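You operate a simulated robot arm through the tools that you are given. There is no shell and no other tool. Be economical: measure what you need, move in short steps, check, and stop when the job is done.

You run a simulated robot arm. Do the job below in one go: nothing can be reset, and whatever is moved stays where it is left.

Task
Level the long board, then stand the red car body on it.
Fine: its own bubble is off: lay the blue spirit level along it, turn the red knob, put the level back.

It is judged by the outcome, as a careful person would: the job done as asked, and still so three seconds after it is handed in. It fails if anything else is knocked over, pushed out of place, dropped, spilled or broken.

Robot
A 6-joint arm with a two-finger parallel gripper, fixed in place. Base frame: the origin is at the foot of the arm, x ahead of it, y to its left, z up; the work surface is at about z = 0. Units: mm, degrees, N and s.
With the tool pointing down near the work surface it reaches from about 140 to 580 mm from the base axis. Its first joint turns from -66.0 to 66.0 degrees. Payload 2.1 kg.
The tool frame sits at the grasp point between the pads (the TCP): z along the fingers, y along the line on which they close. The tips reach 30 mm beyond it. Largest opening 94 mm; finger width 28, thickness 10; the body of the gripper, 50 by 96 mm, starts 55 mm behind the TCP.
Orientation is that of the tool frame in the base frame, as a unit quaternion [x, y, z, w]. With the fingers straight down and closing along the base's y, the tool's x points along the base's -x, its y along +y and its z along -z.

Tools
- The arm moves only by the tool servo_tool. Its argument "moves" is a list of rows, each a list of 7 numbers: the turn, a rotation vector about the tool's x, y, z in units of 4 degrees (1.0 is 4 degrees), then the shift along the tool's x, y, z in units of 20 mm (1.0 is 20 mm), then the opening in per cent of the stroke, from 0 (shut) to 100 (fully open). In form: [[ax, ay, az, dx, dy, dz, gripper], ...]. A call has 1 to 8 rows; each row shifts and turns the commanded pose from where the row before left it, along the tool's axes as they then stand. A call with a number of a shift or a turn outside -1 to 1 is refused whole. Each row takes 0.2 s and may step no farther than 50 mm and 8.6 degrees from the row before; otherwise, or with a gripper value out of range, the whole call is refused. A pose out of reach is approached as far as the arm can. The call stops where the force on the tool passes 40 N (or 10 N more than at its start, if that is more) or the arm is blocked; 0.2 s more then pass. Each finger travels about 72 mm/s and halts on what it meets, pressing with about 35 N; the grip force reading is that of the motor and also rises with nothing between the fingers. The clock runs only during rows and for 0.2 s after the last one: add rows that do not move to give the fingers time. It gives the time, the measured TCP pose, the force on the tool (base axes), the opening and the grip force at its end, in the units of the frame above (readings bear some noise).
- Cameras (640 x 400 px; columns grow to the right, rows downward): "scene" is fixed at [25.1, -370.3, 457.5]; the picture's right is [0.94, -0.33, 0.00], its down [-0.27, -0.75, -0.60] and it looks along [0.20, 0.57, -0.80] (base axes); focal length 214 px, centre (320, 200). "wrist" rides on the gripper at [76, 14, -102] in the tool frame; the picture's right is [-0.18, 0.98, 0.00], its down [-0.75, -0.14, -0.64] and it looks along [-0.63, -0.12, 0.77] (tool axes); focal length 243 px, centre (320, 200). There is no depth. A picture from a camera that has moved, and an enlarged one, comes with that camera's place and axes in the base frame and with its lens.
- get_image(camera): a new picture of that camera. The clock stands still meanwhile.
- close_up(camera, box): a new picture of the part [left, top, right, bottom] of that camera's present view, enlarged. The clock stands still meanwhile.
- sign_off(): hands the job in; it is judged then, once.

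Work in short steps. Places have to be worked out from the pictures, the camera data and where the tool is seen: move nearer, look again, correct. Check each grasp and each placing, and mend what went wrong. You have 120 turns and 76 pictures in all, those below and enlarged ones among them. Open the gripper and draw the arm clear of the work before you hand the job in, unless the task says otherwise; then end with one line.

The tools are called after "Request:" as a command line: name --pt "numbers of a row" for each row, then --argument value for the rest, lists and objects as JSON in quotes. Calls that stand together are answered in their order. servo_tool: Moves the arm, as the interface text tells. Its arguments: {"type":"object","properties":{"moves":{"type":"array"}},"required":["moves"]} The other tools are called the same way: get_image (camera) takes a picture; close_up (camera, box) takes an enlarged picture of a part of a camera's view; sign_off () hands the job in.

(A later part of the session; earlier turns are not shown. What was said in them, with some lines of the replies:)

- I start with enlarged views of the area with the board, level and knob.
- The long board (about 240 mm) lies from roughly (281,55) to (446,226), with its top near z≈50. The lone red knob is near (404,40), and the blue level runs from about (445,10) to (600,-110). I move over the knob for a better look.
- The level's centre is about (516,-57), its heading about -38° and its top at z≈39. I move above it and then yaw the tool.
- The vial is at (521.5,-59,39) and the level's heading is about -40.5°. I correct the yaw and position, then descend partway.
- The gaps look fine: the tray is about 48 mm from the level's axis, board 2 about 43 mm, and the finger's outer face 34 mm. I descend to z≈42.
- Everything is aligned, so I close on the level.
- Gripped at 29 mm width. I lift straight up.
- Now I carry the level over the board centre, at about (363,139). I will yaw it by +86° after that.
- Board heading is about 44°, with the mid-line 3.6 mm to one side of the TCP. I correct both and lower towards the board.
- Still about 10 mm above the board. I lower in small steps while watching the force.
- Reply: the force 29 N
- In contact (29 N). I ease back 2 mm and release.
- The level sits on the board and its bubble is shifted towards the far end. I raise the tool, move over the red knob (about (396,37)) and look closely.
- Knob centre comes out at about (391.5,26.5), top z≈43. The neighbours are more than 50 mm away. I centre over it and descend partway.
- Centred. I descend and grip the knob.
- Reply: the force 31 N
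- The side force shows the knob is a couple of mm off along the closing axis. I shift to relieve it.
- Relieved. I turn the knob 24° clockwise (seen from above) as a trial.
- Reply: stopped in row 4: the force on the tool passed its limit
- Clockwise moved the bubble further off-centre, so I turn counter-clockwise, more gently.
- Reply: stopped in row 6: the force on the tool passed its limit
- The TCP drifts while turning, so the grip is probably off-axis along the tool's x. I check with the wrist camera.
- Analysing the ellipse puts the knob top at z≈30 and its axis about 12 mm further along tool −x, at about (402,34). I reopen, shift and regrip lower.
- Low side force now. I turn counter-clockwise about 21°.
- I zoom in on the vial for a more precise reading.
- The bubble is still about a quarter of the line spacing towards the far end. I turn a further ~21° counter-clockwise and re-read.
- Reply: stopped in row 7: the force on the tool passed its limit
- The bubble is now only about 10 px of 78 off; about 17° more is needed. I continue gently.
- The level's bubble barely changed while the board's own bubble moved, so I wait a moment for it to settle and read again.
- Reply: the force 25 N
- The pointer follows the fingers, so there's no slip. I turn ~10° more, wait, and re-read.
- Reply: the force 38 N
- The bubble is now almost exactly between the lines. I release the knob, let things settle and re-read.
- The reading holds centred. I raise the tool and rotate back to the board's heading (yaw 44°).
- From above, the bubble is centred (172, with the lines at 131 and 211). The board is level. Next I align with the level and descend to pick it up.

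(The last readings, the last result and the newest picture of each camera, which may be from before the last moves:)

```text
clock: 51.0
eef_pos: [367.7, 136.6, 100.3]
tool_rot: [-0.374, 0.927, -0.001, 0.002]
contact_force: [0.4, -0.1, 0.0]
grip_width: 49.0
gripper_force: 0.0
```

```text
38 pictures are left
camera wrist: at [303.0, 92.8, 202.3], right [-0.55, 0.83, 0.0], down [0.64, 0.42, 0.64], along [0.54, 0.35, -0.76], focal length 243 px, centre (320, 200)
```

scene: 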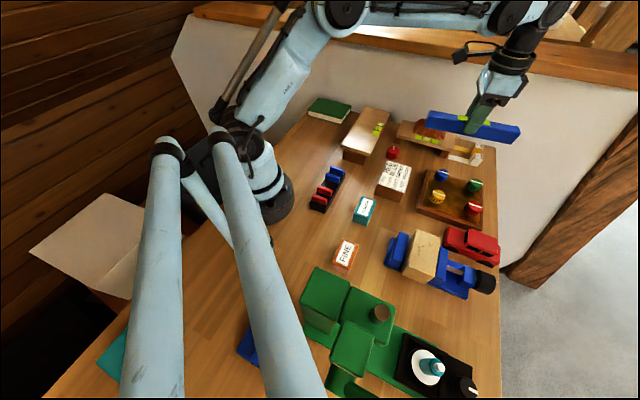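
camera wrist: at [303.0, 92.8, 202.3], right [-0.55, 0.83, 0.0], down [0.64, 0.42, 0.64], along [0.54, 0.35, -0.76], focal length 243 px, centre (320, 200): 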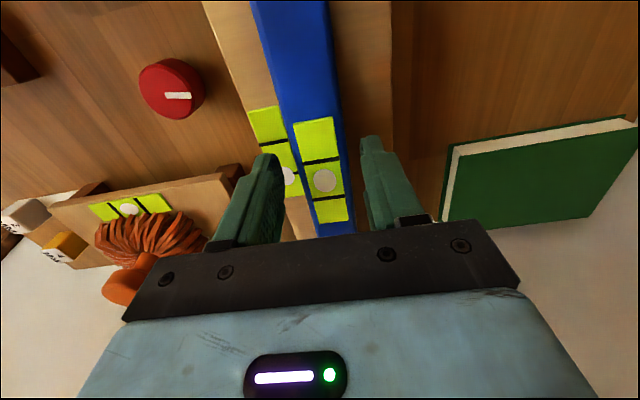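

Request:
servo_tool --pt "0 0 0 0 0.06 0.12 52" --pt "0 0 0 0 0 0 40" --pt "0 0 0 0 0 0 32" --pt "0 0 0 0 0 0 20" --pt "0 0 0 0 0 0 10" --pt "0 0 0 0 0 0 10"

```text
clock: 52.4
eef_pos: [367.8, 137.5, 97.4]
tool_rot: [-0.375, 0.927, -0.001, 0.003]
contact_force: [0.0, -1.5, -0.4]
grip_width: 29.3
gripper_force: 35.2
```

Gripped. I lift, level the tool slightly, yaw back by ~84.5° and carry it home.

Request:
servo_tool --pt "0 0 0 0 0 -0.5 10" --pt "0 0 0 0 0 -0.9 10" --pt "0 0 0 0 0 -0.9 10" --pt "0 0 0 0 0 -0.9 10" --pt "0 0 0 0 0 -0.9 10" --pt "-0.065 0.065 0 0 0 -0.9 10" --pt "0 0 1 0 0 0 10" --pt "0 0 1 0 0 0 10"

Request:
servo_tool --pt "0 0 1 0 0 0 10" --pt "0 0 1 0 0 0 10" --pt "0 0 1 0 0 0 10" --pt "0 0 1 0 0 0 10" --pt "0 0 1 0 0 0 10" --pt "0 0 1 0 0 0 10" --pt "0 0 1 0 0 0 10" --pt "0 0 1 0 0 0 10"

Request:
servo_tool --pt "0 0 1 0 0 0 10" --pt "0 0 1 0 0 0 10" --pt "0 0 1 0 0 0 10" --pt "0 0 1 0 0 0 10" --pt "0 0 1 0 0 0 10" --pt "0 0 1 0 0 0 10" --pt "0 0 1 0 0 0 10" --pt "0 0 1 0 0 0 10"

Request:
servo_tool --pt "0 0 1 0 0 0 10" --pt "0 0 1 0 0 0 10" --pt "0 0 1 0 0 0 10" --pt "0 0 0 0 0 0 10"

```text
clock: 54.2
eef_pos: [367.0, 138.1, 196.2]
tool_rot: [-0.308, 0.951, -0.001, 0.0]
contact_force: [0.3, 0.7, -2.2]
grip_width: 29.3
gripper_force: 34.5
```

```text
clock: 56.0
eef_pos: [366.1, 135.9, 196.1]
tool_rot: [-0.034, 0.999, 0.0, -0.001]
contact_force: [0.4, 0.4, -1.9]
grip_width: 29.4
gripper_force: 34.8
```

```text
clock: 57.8
eef_pos: [367.6, 135.9, 195.9]
tool_rot: [0.242, 0.97, -0.001, 0.0]
contact_force: [0.4, 0.0, -2.0]
grip_width: 29.4
gripper_force: 34.9
```

```text
clock: 58.8
eef_pos: [367.0, 136.8, 196.8]
tool_rot: [0.342, 0.94, 0.0, -0.001]
contact_force: [0.5, 0.4, -1.4]
grip_width: 29.3
gripper_force: 34.9
```

Request:
servo_tool --pt "0 0 0.1 0 0 0 10" --pt "0 0 0 -0.94 -0.187 0 10" --pt "0 0 0 -0.94 -0.187 0 10" --pt "0 0 0 -0.94 -0.187 0 10" --pt "0 0 0 -0.94 -0.187 0 10" --pt "0 0 0 -0.94 -0.187 0 10" --pt "0 0 0 -0.94 -0.187 0 10" --pt "0 0 0 -0.94 -0.187 0 10"

Request:
servo_tool --pt "0 0 0 -0.94 -0.187 0 10" --pt "0 0 0 -0.94 -0.187 0 10" --pt "0 0 0 -0.94 -0.187 0 10" --pt "0 0 0 -0.94 -0.187 0 10" --pt "0 0 0 -0.94 -0.187 0 10" --pt "0 0 0 -0.94 -0.187 0.5 10" --pt "0 0 0 0 0 0 10" --pt "0 0 0 0 0 0 10"

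Request:
get_image --camera "wrist"

```text
clock: 60.6
eef_pos: [451.6, 33.1, 196.6]
tool_rot: [0.345, 0.939, -0.001, 0.0]
contact_force: [-0.1, 0.7, -1.3]
grip_width: 29.3
gripper_force: 35.1
```

```text
clock: 62.4
eef_pos: [521.1, -61.0, 187.2]
tool_rot: [0.345, 0.938, -0.001, 0.0]
contact_force: [0.4, 0.6, -0.9]
grip_width: 29.5
gripper_force: 35.2
```

```text
37 pictures are left
camera wrist: at [473.3, -0.8, 290.5], right [0.78, 0.63, 0.0], down [0.48, -0.59, 0.64], along [0.4, -0.5, -0.77], focal length 243 px, centre (320, 200)
```

wrist: 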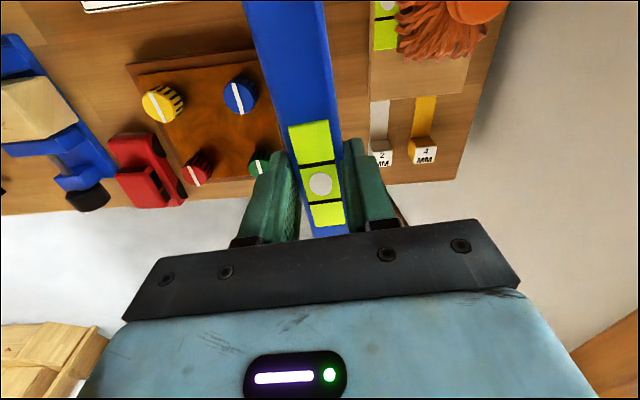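

Request:
servo_tool --pt "0 0 0 0.03 0.07 0.9 10" --pt "0 0 0 0 0 0.9 10" --pt "0 0 0 0 0 0.9 10" --pt "0 0 0 0 0 0.9 10" --pt "0 0 0 0 0 0.9 10" --pt "0 0 0 0 0 0.9 10" --pt "0 0 0 0 0 0.9 10" --pt "0 0 0 0 0 0 10"

Request:
close_up --camera "scene" --box '[390, 90, 520, 190]'

```text
clock: 64.2
eef_pos: [523.2, -55.7, 61.3]
tool_rot: [0.345, 0.939, -0.001, 0.0]
contact_force: [0.7, 0.9, -1.0]
grip_width: 29.3
gripper_force: 34.9
```

```text
4.00 times, centred on (455, 140) of scene
camera zoom: at [25.1, -370.3, 457.5], right [0.94, -0.33, 0.0], down [-0.27, -0.75, -0.6], along [0.2, 0.57, -0.8], focal length 858 px, centre (-220, 440)
```

zoom: 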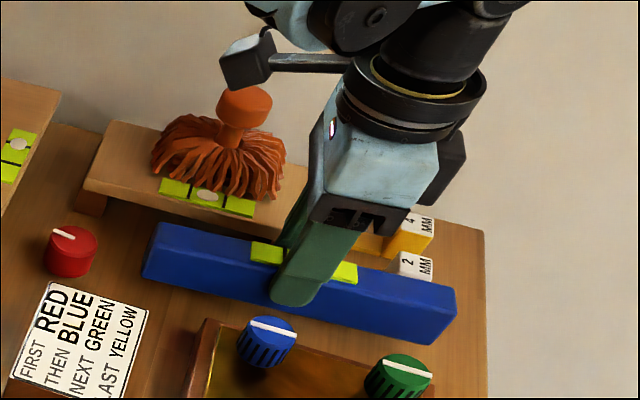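

Request:
servo_tool --pt "0 0 0 0 -0.08 0.4 10" --pt "0 0 0 0 0 0.3 10" --pt "0 0 0 0 0 0.15 10" --pt "0 0 0 0 0 0 10"

```text
clock: 65.2
eef_pos: [521.3, -58.0, 44.3]
tool_rot: [0.346, 0.938, -0.001, -0.001]
contact_force: [-0.9, 0.6, 29.2]
grip_width: 29.4
gripper_force: 35.0
```

Contact at the original spot. I ease up 1 mm, release and look.

Request:
servo_tool --pt "0 0 0 0 0 -0.05 10" --pt "0 0 0 0 0 0 34" --pt "0 0 0 0 0 0 42" --pt "0 0 0 0 0 0 50" --pt "0 0 0 0 0 0 50" --pt "0 0 0 0 0 -0.5 50" --pt "0 0 0 0 0 -1 50" --pt "0 0 0 0 0 -1 50"

Request:
servo_tool --pt "0 0 0 0 0 -1 50" --pt "0 0 0 0 0 -1 50" --pt "0 0 0 0 0 -1 50" --pt "0 0 0 0 0 -1 50" --pt "0 0 0 0 0 0 50"

Request:
close_up --camera "scene" --box '[300, 80, 520, 220]'

Request:
get_image --camera "wrist"

```text
clock: 67.0
eef_pos: [518.5, -57.9, 94.6]
tool_rot: [0.345, 0.939, -0.001, 0.0]
contact_force: [-0.7, 0.5, -1.2]
grip_width: 46.9
gripper_force: 0.2
```

```text
clock: 68.2
eef_pos: [520.0, -56.9, 175.3]
tool_rot: [0.345, 0.938, 0.0, -0.001]
contact_force: [0.4, -0.4, 0.0]
grip_width: 46.7
gripper_force: 0.1
```

```text
2.86 times, centred on (410, 150) of scene
camera zoom: at [25.1, -370.3, 457.5], right [0.94, -0.33, 0.0], down [-0.27, -0.75, -0.6], along [0.2, 0.57, -0.8], focal length 613 px, centre (63, 343)
```

zoom: 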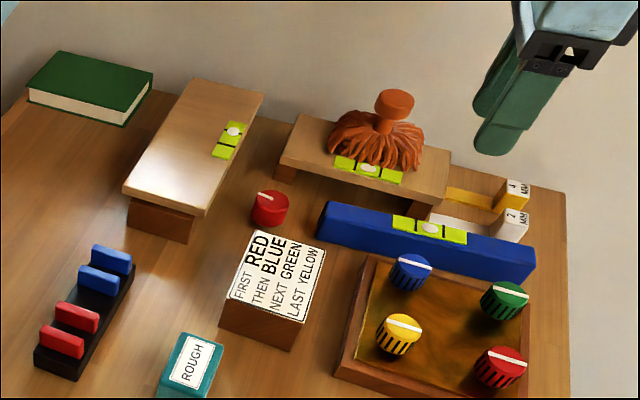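

```text
34 pictures are left
camera wrist: at [471.9, 1.7, 278.2], right [0.78, 0.63, 0.0], down [0.48, -0.6, 0.64], along [0.4, -0.5, -0.77], focal length 243 px, centre (320, 200)
```

wrist: 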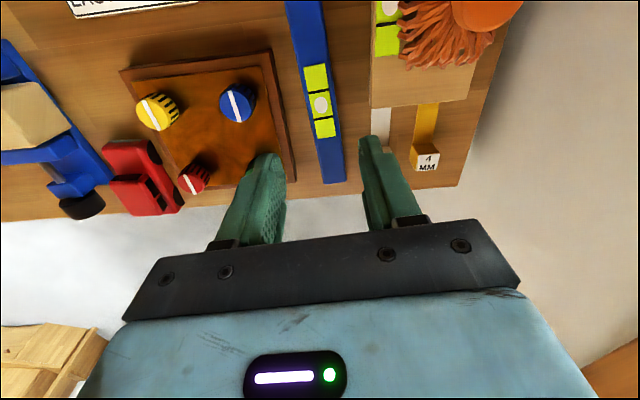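

The level is back exactly where it was, with its bubble centred and the neighbours untouched. Next I go over the red car at about (402,-278).

Request:
servo_tool --pt "0 0 0 -0.2 -0.94 -0.2 70" --pt "0 0 0 -0.2 -0.94 -0.2 70" --pt "0 0 0 -0.2 -0.94 -0.2 70" --pt "0 0 0 -0.2 -0.94 -0.2 70" --pt "0 0 0 -0.2 -0.94 -0.2 70" --pt "0 0 0 -0.2 -0.94 0 70" --pt "0 0 0 -0.2 -0.94 0 70"

Request:
servo_tool --pt "0 0 0 -0.2 -0.94 0 70" --pt "0 0 0 -0.2 -0.94 0 70" --pt "0 0 0 -0.2 -0.94 0 70" --pt "0 0 0 -0.2 -0.94 0 70" --pt "0 0 0 -0.2 -0.94 0 70" --pt "0 0 0 -0.2 -0.94 0 70" --pt "0 0 1 0 0 0 70" --pt "0 0 0.6 0 0 0 70"

Request:
get_image --camera "wrist"

Request:
close_up --camera "scene" --box '[420, 200, 520, 280]'

```text
clock: 69.8
eef_pos: [456.4, -175.2, 194.2]
tool_rot: [0.344, 0.939, -0.001, 0.0]
contact_force: [-0.1, -0.1, 0.0]
grip_width: 65.8
gripper_force: 0.0
```

```text
clock: 71.6
eef_pos: [403.9, -276.6, 196.0]
tool_rot: [0.397, 0.918, -0.001, -0.001]
contact_force: [-0.7, 1.2, 0.5]
grip_width: 65.8
gripper_force: 0.1
```

```text
33 pictures are left
camera wrist: at [360.9, -212.7, 298.6], right [0.84, 0.54, 0.0], down [0.41, -0.65, 0.64], along [0.34, -0.54, -0.77], focal length 243 px, centre (320, 200)
```

wrist: 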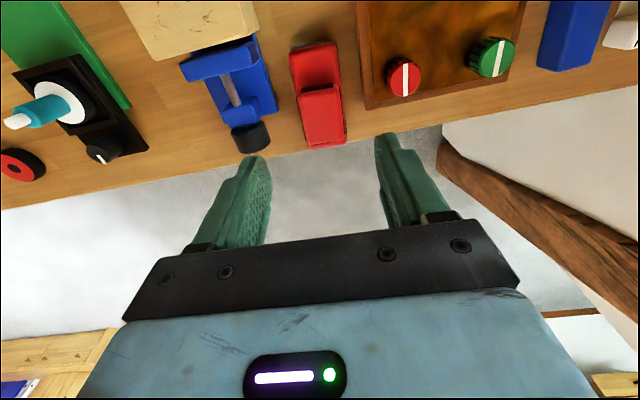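

```text
5.00 times, centred on (470, 240) of scene
camera zoom: at [25.1, -370.3, 457.5], right [0.94, -0.33, 0.0], down [-0.27, -0.75, -0.6], along [0.2, 0.57, -0.8], focal length 1072 px, centre (-430, 0)
```

zoom: 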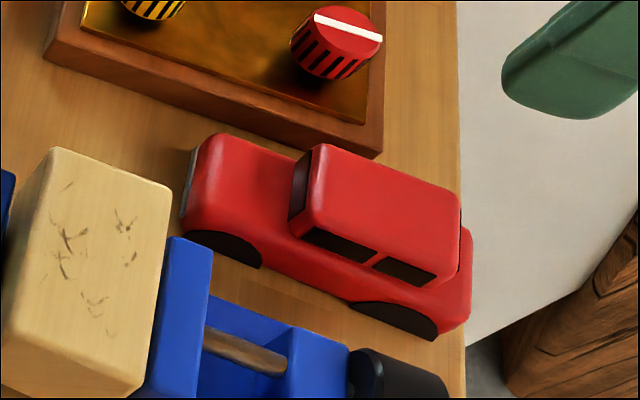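

The car is about 100×44 mm with its roof at z≈37, centred near (408,-285), heading about -49°. I align and go lower for another look.

Request:
servo_tool --pt "0 0 0.55 0 0 0 57" --pt "0 0 0 -0.52 -0.1 0 57" --pt "0 0 0 0 0 1 57" --pt "0 0 0 0 0 1 57" --pt "0 0 0 0 0 1 57" --pt "0 0 0 0 0 1 57" --pt "0 0 0 0 0 0.6 57" --pt "0 0 0 0 0 0 57"

Request:
get_image --camera "wrist"

Request:
close_up --camera "scene" --box '[420, 190, 520, 280]'

```text
clock: 73.4
eef_pos: [406.7, -285.1, 103.5]
tool_rot: [0.414, 0.91, -0.001, 0.0]
contact_force: [-0.4, 0.1, -0.5]
grip_width: 53.7
gripper_force: 0.2
```

```text
31 pictures are left
camera wrist: at [368.4, -219.7, 206.2], right [0.86, 0.51, 0.0], down [0.39, -0.66, 0.64], along [0.32, -0.55, -0.77], focal length 243 px, centre (320, 200)
```

wrist: 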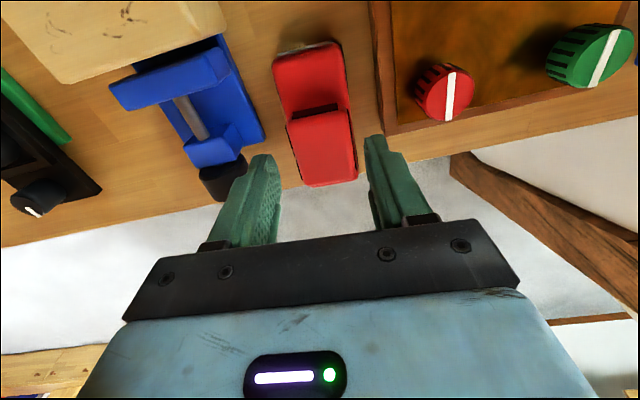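

```text
4.44 times, centred on (470, 235) of scene
camera zoom: at [25.1, -370.3, 457.5], right [0.94, -0.33, 0.0], down [-0.27, -0.75, -0.6], along [0.2, 0.57, -0.8], focal length 953 px, centre (-347, 44)
```

zoom: 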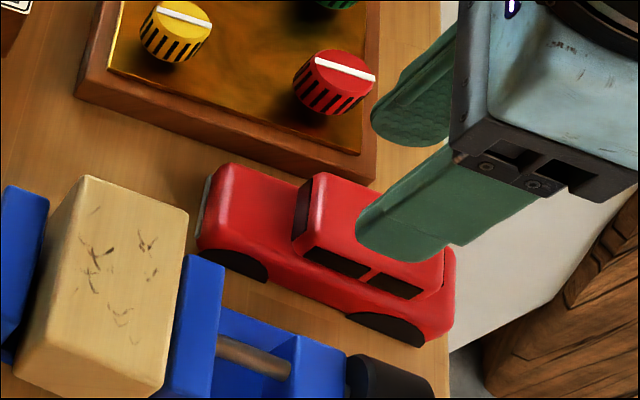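

The car is aligned with the tool within 1 mm in y and yaw, and its centre is near the TCP. I descend and grip.

Request:
servo_tool --pt "0 0 0 0 0 0.85 57" --pt "0 0 0 0 0 0.85 57" --pt "0 0 0 0 0 0.85 57" --pt "0 0 0 0 0 0.72 57" --pt "0 0 0 0 0 0 57"

Request:
get_image --camera "wrist"

```text
clock: 74.6
eef_pos: [406.0, -287.7, 35.2]
tool_rot: [0.415, 0.91, -0.001, -0.001]
contact_force: [-0.2, 0.4, 0.1]
grip_width: 53.5
gripper_force: 0.1
```

```text
29 pictures are left
camera wrist: at [368.1, -221.0, 139.0], right [0.86, 0.51, 0.0], down [0.39, -0.66, 0.64], along [0.32, -0.55, -0.77], focal length 243 px, centre (320, 200)
```

wrist: 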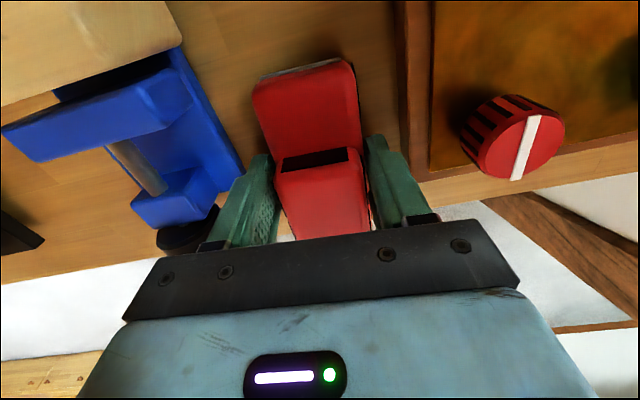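

The fingers straddle the car clear of its neighbours, so I close.

Request:
servo_tool --pt "0 0 0 0 0 0 48" --pt "0 0 0 0 0 0 40" --pt "0 0 0 0 0 0 30" --pt "0 0 0 0 0 0 25" --pt "0 0 0 0 0 0 25"

Request:
servo_tool --pt "0 0 0 0 0 -0.3 25" --pt "0 0 0 0 0 -0.6 25" --pt "0 0 0 0 0 0 25"

Request:
close_up --camera "scene" --box '[400, 180, 520, 300]'

```text
clock: 75.8
eef_pos: [406.6, -287.5, 35.5]
tool_rot: [0.415, 0.91, 0.0, 0.0]
contact_force: [0.0, 1.1, -0.1]
grip_width: 49.0
gripper_force: 35.2
```

```text
clock: 76.6
eef_pos: [406.1, -285.4, 54.4]
tool_rot: [0.415, 0.91, 0.0, 0.0]
contact_force: [0.3, 0.1, -0.7]
grip_width: 49.1
gripper_force: 35.0
```

```text
3.33 times, centred on (460, 240) of scene
camera zoom: at [25.1, -370.3, 457.5], right [0.94, -0.33, 0.0], down [-0.27, -0.75, -0.6], along [0.2, 0.57, -0.8], focal length 715 px, centre (-147, 67)
```

zoom: 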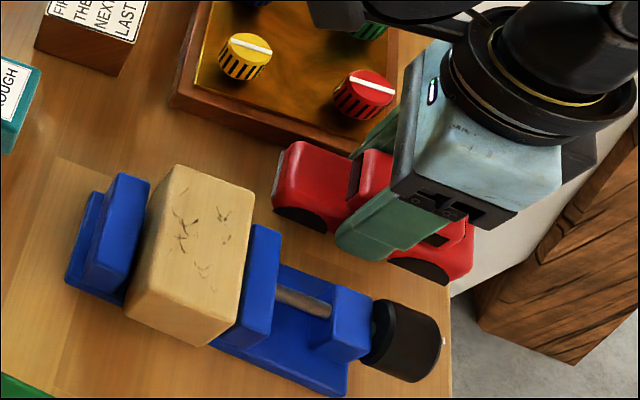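

The car is lifted cleanly, wheels and all (49 mm wide). I lift high and carry it towards the board.

Request:
servo_tool --pt "0 0 0 0 0 -1 25" --pt "0 0 0 0 0 -1 25" --pt "0 0 0 0 0 -1 25" --pt "0 0 0 0 0 -1 25" --pt "0 0 0 0 0 -1 25" --pt "0 0 0 0 0 -1 25" --pt "0 0 0 0 0 -1 25" --pt "0 0 0 0 0 0 25"

Request:
servo_tool --pt "0 0 0 0.9 0.64 0 25" --pt "0 0 0 0.9 0.64 0 25" --pt "0 0 0 0.9 0.64 0 25" --pt "0 0 0 0.9 0.64 0 25" --pt "0 0 0 0.9 0.64 0 25" --pt "0 0 0 0.9 0.64 0 25" --pt "0 0 0 0.9 0.64 0 25" --pt "0 0 0 0.9 0.64 0 25"

Request:
servo_tool --pt "0 0 0 0.9 0.64 0 25" --pt "0 0 0 0.9 0.64 0 25" --pt "0 0 0 0.9 0.64 0 25" --pt "0 0 0 0.9 0.64 0 25" --pt "0 0 0 0.9 0.64 0 25" --pt "0 0 0 0.9 0.64 0 25" --pt "0 0 0 0.9 0.64 0 25" --pt "0 0 0 0.9 0.64 0 25"

Request:
servo_tool --pt "0 0 0 0.9 0.64 0 25" --pt "0 0 0 0.9 0.64 0 25" --pt "0 0 0 0.9 0.64 0 25" --pt "0 0 0 0.4 0.24 0 25" --pt "0 0 -1 0 0 0 25" --pt "0 0 -1 0 0 0 25" --pt "0 0 -1 0 0 0 25" --pt "0 0 -1 0 0 0 25"

Request:
servo_tool --pt "0 0 -1 0 0 0 25" --pt "0 0 -1 0 0 0 25" --pt "0 0 -1 0 0 0 25" --pt "0 0 -1 0 0 0 25" --pt "0 0 -1 0 0 0 25" --pt "0 0 -1 0 0 0 25" --pt "0 0 -1 0 0 0 25" --pt "0 0 -1 0 0 0 25"

Request:
servo_tool --pt "0 0 -1 0 0 0 25" --pt "0 0 -1 0 0 0 25" --pt "0 0 -1 0 0 0 25" --pt "0 0 -1 0 0 0 25" --pt "0 0 -1 0 0 0 25" --pt "0 0 -1 0 0 0 25" --pt "0 0 -1 0 0 0 25" --pt "0 0 -1 0 0 0 25"

Request:
servo_tool --pt "0 0 -1 0 0 0 25" --pt "0 0 -1 0 0 0 25" --pt "0 0 -1 0 0 0 25" --pt "0 0 0 0 0 0 25"

Request:
get_image --camera "wrist"

```text
clock: 78.4
eef_pos: [407.7, -286.2, 195.8]
tool_rot: [0.414, 0.91, 0.0, 0.0]
contact_force: [-0.3, 0.7, -0.4]
grip_width: 49.2
gripper_force: 35.0
```

```text
clock: 80.2
eef_pos: [391.7, -110.8, 195.9]
tool_rot: [0.414, 0.91, -0.001, -0.001]
contact_force: [0.5, 0.4, -1.2]
grip_width: 49.4
gripper_force: 35.2
```

```text
clock: 82.0
eef_pos: [373.0, 64.2, 193.3]
tool_rot: [0.415, 0.91, -0.001, 0.0]
contact_force: [-0.6, -0.1, -1.0]
grip_width: 49.2
gripper_force: 35.1
```

```text
clock: 83.8
eef_pos: [364.9, 140.7, 195.0]
tool_rot: [0.284, 0.959, 0.0, -0.001]
contact_force: [-0.2, -0.4, -0.1]
grip_width: 49.2
gripper_force: 34.5
```

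```text
clock: 85.6
eef_pos: [365.1, 140.3, 195.9]
tool_rot: [0.008, 1.0, -0.001, -0.002]
contact_force: [0.2, 0.0, -1.4]
grip_width: 49.0
gripper_force: 35.1
```

```text
clock: 87.4
eef_pos: [364.6, 139.8, 194.6]
tool_rot: [-0.268, 0.963, -0.001, 0.0]
contact_force: [-0.5, 0.0, -0.9]
grip_width: 49.1
gripper_force: 34.5
```

```text
clock: 88.4
eef_pos: [364.6, 140.3, 195.5]
tool_rot: [-0.368, 0.93, 0.0, -0.001]
contact_force: [0.7, 0.0, -1.4]
grip_width: 49.1
gripper_force: 35.1
```

```text
27 pictures are left
camera wrist: at [299.8, 97.6, 298.8], right [-0.54, 0.84, 0.0], down [0.65, 0.41, 0.64], along [0.54, 0.34, -0.77], focal length 243 px, centre (320, 200)
```

wrist: 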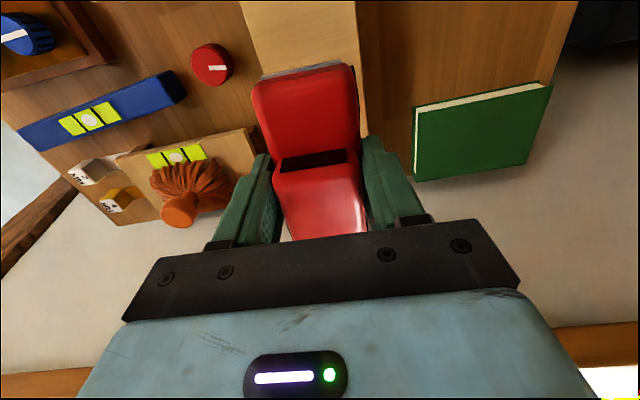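

Over the board. I fine-adjust and descend to about 10 mm above the surface.

Request:
servo_tool --pt "0 0 -0.2 0 0.08 0.9 25" --pt "0 0 0 0 0 0.9 25" --pt "0 0 0 0 0 0.9 25" --pt "0 0 0 0 0 0.9 25" --pt "0 0 0 0 0 0.9 25" --pt "0 0 0 0 0 0.2 25" --pt "0 0 0 0 0 0 25"

Request:
get_image --camera "wrist"

Request:
close_up --camera "scene" --box '[330, 70, 430, 170]'

```text
clock: 90.0
eef_pos: [364.6, 141.6, 100.7]
tool_rot: [-0.372, 0.928, 0.0, -0.001]
contact_force: [-0.5, -0.3, -1.2]
grip_width: 49.2
gripper_force: 34.9
```

```text
26 pictures are left
camera wrist: at [300.1, 97.7, 203.7], right [-0.55, 0.84, 0.0], down [0.64, 0.42, 0.64], along [0.54, 0.35, -0.77], focal length 243 px, centre (320, 200)
```

wrist: 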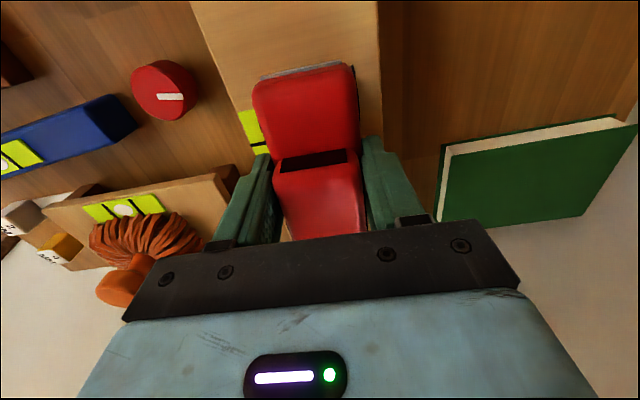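

```text
4.00 times, centred on (380, 120) of scene
camera zoom: at [25.1, -370.3, 457.5], right [0.94, -0.33, 0.0], down [-0.27, -0.75, -0.6], along [0.2, 0.57, -0.8], focal length 858 px, centre (80, 520)
```

zoom: 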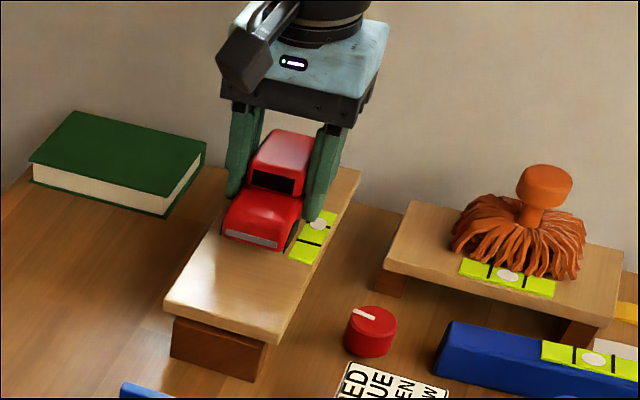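

Well placed and clear of the vial. I lower until contact in small steps.

Request:
servo_tool --pt "0 0 0 0 0 0.2 25" --pt "0 0 0 0 0 0.1 25" --pt "0 0 0 0 0 0.08 25" --pt "0 0 0 0 0 0 25"

```text
clock: 91.0
eef_pos: [364.2, 141.1, 94.0]
tool_rot: [-0.373, 0.928, 0.0, 0.0]
contact_force: [0.1, 0.9, -0.4]
grip_width: 49.0
gripper_force: 34.7
```

Request:
servo_tool --pt "0 0 0 0 0 0.08 25" --pt "0 0 0 0 0 0.05 25" --pt "0 0 0 0 0 0 25"

```text
clock: 91.8
eef_pos: [362.8, 141.8, 91.2]
tool_rot: [-0.373, 0.928, -0.001, 0.0]
contact_force: [0.2, 0.8, -0.4]
grip_width: 49.3
gripper_force: 33.8
```

Request:
servo_tool --pt "0 0 0 0 0 0.05 25" --pt "0 0 0 0 0 0 25"

Request:
servo_tool --pt "0 0 0 0 0 0.04 25" --pt "0 0 0 0 0 0 25"

```text
clock: 92.4
eef_pos: [363.4, 142.0, 89.0]
tool_rot: [-0.373, 0.928, -0.001, -0.001]
contact_force: [0.5, -0.3, -1.3]
grip_width: 49.1
gripper_force: 35.2
```

```text
clock: 93.0
eef_pos: [362.9, 141.1, 90.3]
tool_rot: [-0.373, 0.928, 0.0, -0.001]
contact_force: [0.0, 0.4, -1.1]
grip_width: 49.0
gripper_force: 35.4
```

Request:
servo_tool --pt "0 0 0 0 0 0.04 25" --pt "0 0 0 0 0 0 25"

Request:
servo_tool --pt "0 0 0 0 0 0.04 25" --pt "0 0 0 0 0 0 25"

```text
clock: 93.6
eef_pos: [364.3, 141.1, 88.2]
tool_rot: [-0.374, 0.928, -0.001, -0.001]
contact_force: [-1.0, 0.4, 6.4]
grip_width: 48.9
gripper_force: 35.2
```

```text
clock: 94.2
eef_pos: [363.4, 141.5, 87.5]
tool_rot: [-0.372, 0.928, -0.001, -0.001]
contact_force: [0.8, -3.4, 29.6]
grip_width: 49.3
gripper_force: 35.3
```

In contact. I back off under 1 mm, release gently and withdraw upward.

Request:
servo_tool --pt "0 0 0 0 0 -0.04 25" --pt "0 0 0 0 0 0 54" --pt "0 0 0 0 0 0 58" --pt "0 0 0 0 0 0 62" --pt "0 0 0 0 0 0 62" --pt "0 0 0 0 0 -0.4 62" --pt "0 0 0 0 0 -0.8 62" --pt "0 0 0 0 0 -1 62"

Request:
servo_tool --pt "0 0 0 0 0 -1 62" --pt "0 0 0 0 0 -1 62" --pt "0 0 0 0 0 -1 62" --pt "0 0 0 0 0 -1 62" --pt "0 0 0 0 0 -1 62" --pt "0 0 0 0.8 0 -1 62" --pt "0 0 0 0.8 0 0 62" --pt "0 0 0 0.8 0 0 62"

Request:
get_image --camera "scene"

Request:
close_up --camera "scene" --box '[330, 70, 430, 170]'

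Request:
get_image --camera "wrist"

```text
clock: 96.0
eef_pos: [365.3, 141.6, 131.3]
tool_rot: [-0.373, 0.928, 0.0, -0.001]
contact_force: [-0.1, -0.7, 0.3]
grip_width: 58.5
gripper_force: 0.0
```

```text
clock: 97.8
eef_pos: [329.4, 108.6, 252.6]
tool_rot: [-0.373, 0.928, 0.0, 0.0]
contact_force: [-0.9, -0.5, -0.1]
grip_width: 58.5
gripper_force: 0.1
```

```text
24 pictures are left
```

scene: 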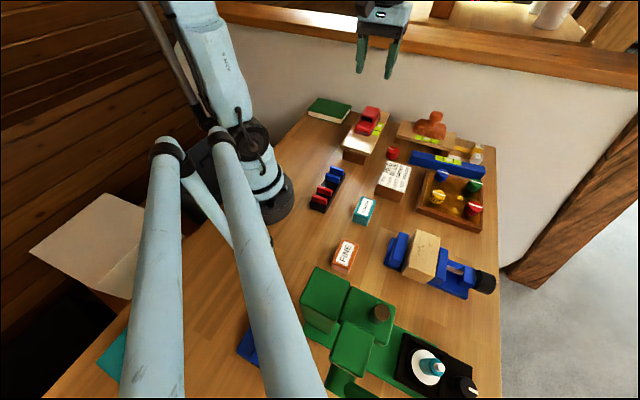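

```text
4.00 times, centred on (380, 120) of scene
camera zoom: at [25.1, -370.3, 457.5], right [0.94, -0.33, 0.0], down [-0.27, -0.75, -0.6], along [0.2, 0.57, -0.8], focal length 858 px, centre (80, 520)
```

zoom: 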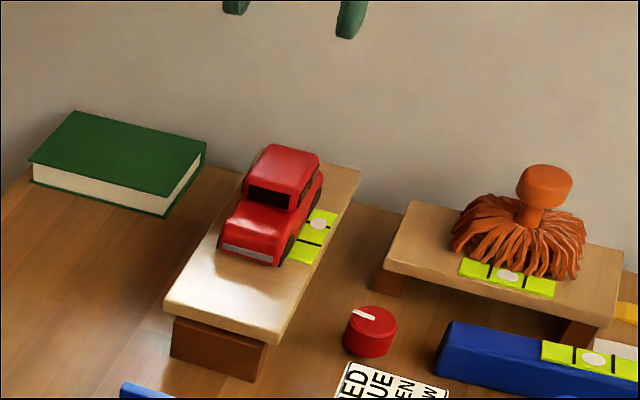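

```text
22 pictures are left
camera wrist: at [264.3, 64.2, 356.3], right [-0.55, 0.84, 0.0], down [0.64, 0.42, 0.64], along [0.54, 0.35, -0.77], focal length 243 px, centre (320, 200)
```

wrist: 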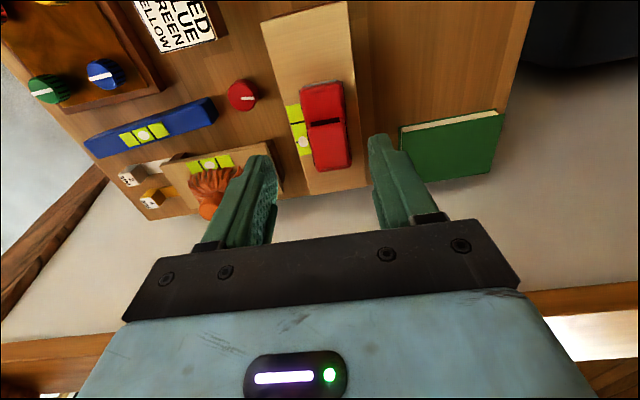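

The car stands upright on the board, and the board's own bubble has not moved since levelling. The level is back in place and the arm is clear, so I hand in.

Request:
sign_off

```text
The job is handed in.
```

The long board is level by the blue spirit level, the level is back where it was, and the red car body stands upright on the board; nothing else was disturbed.
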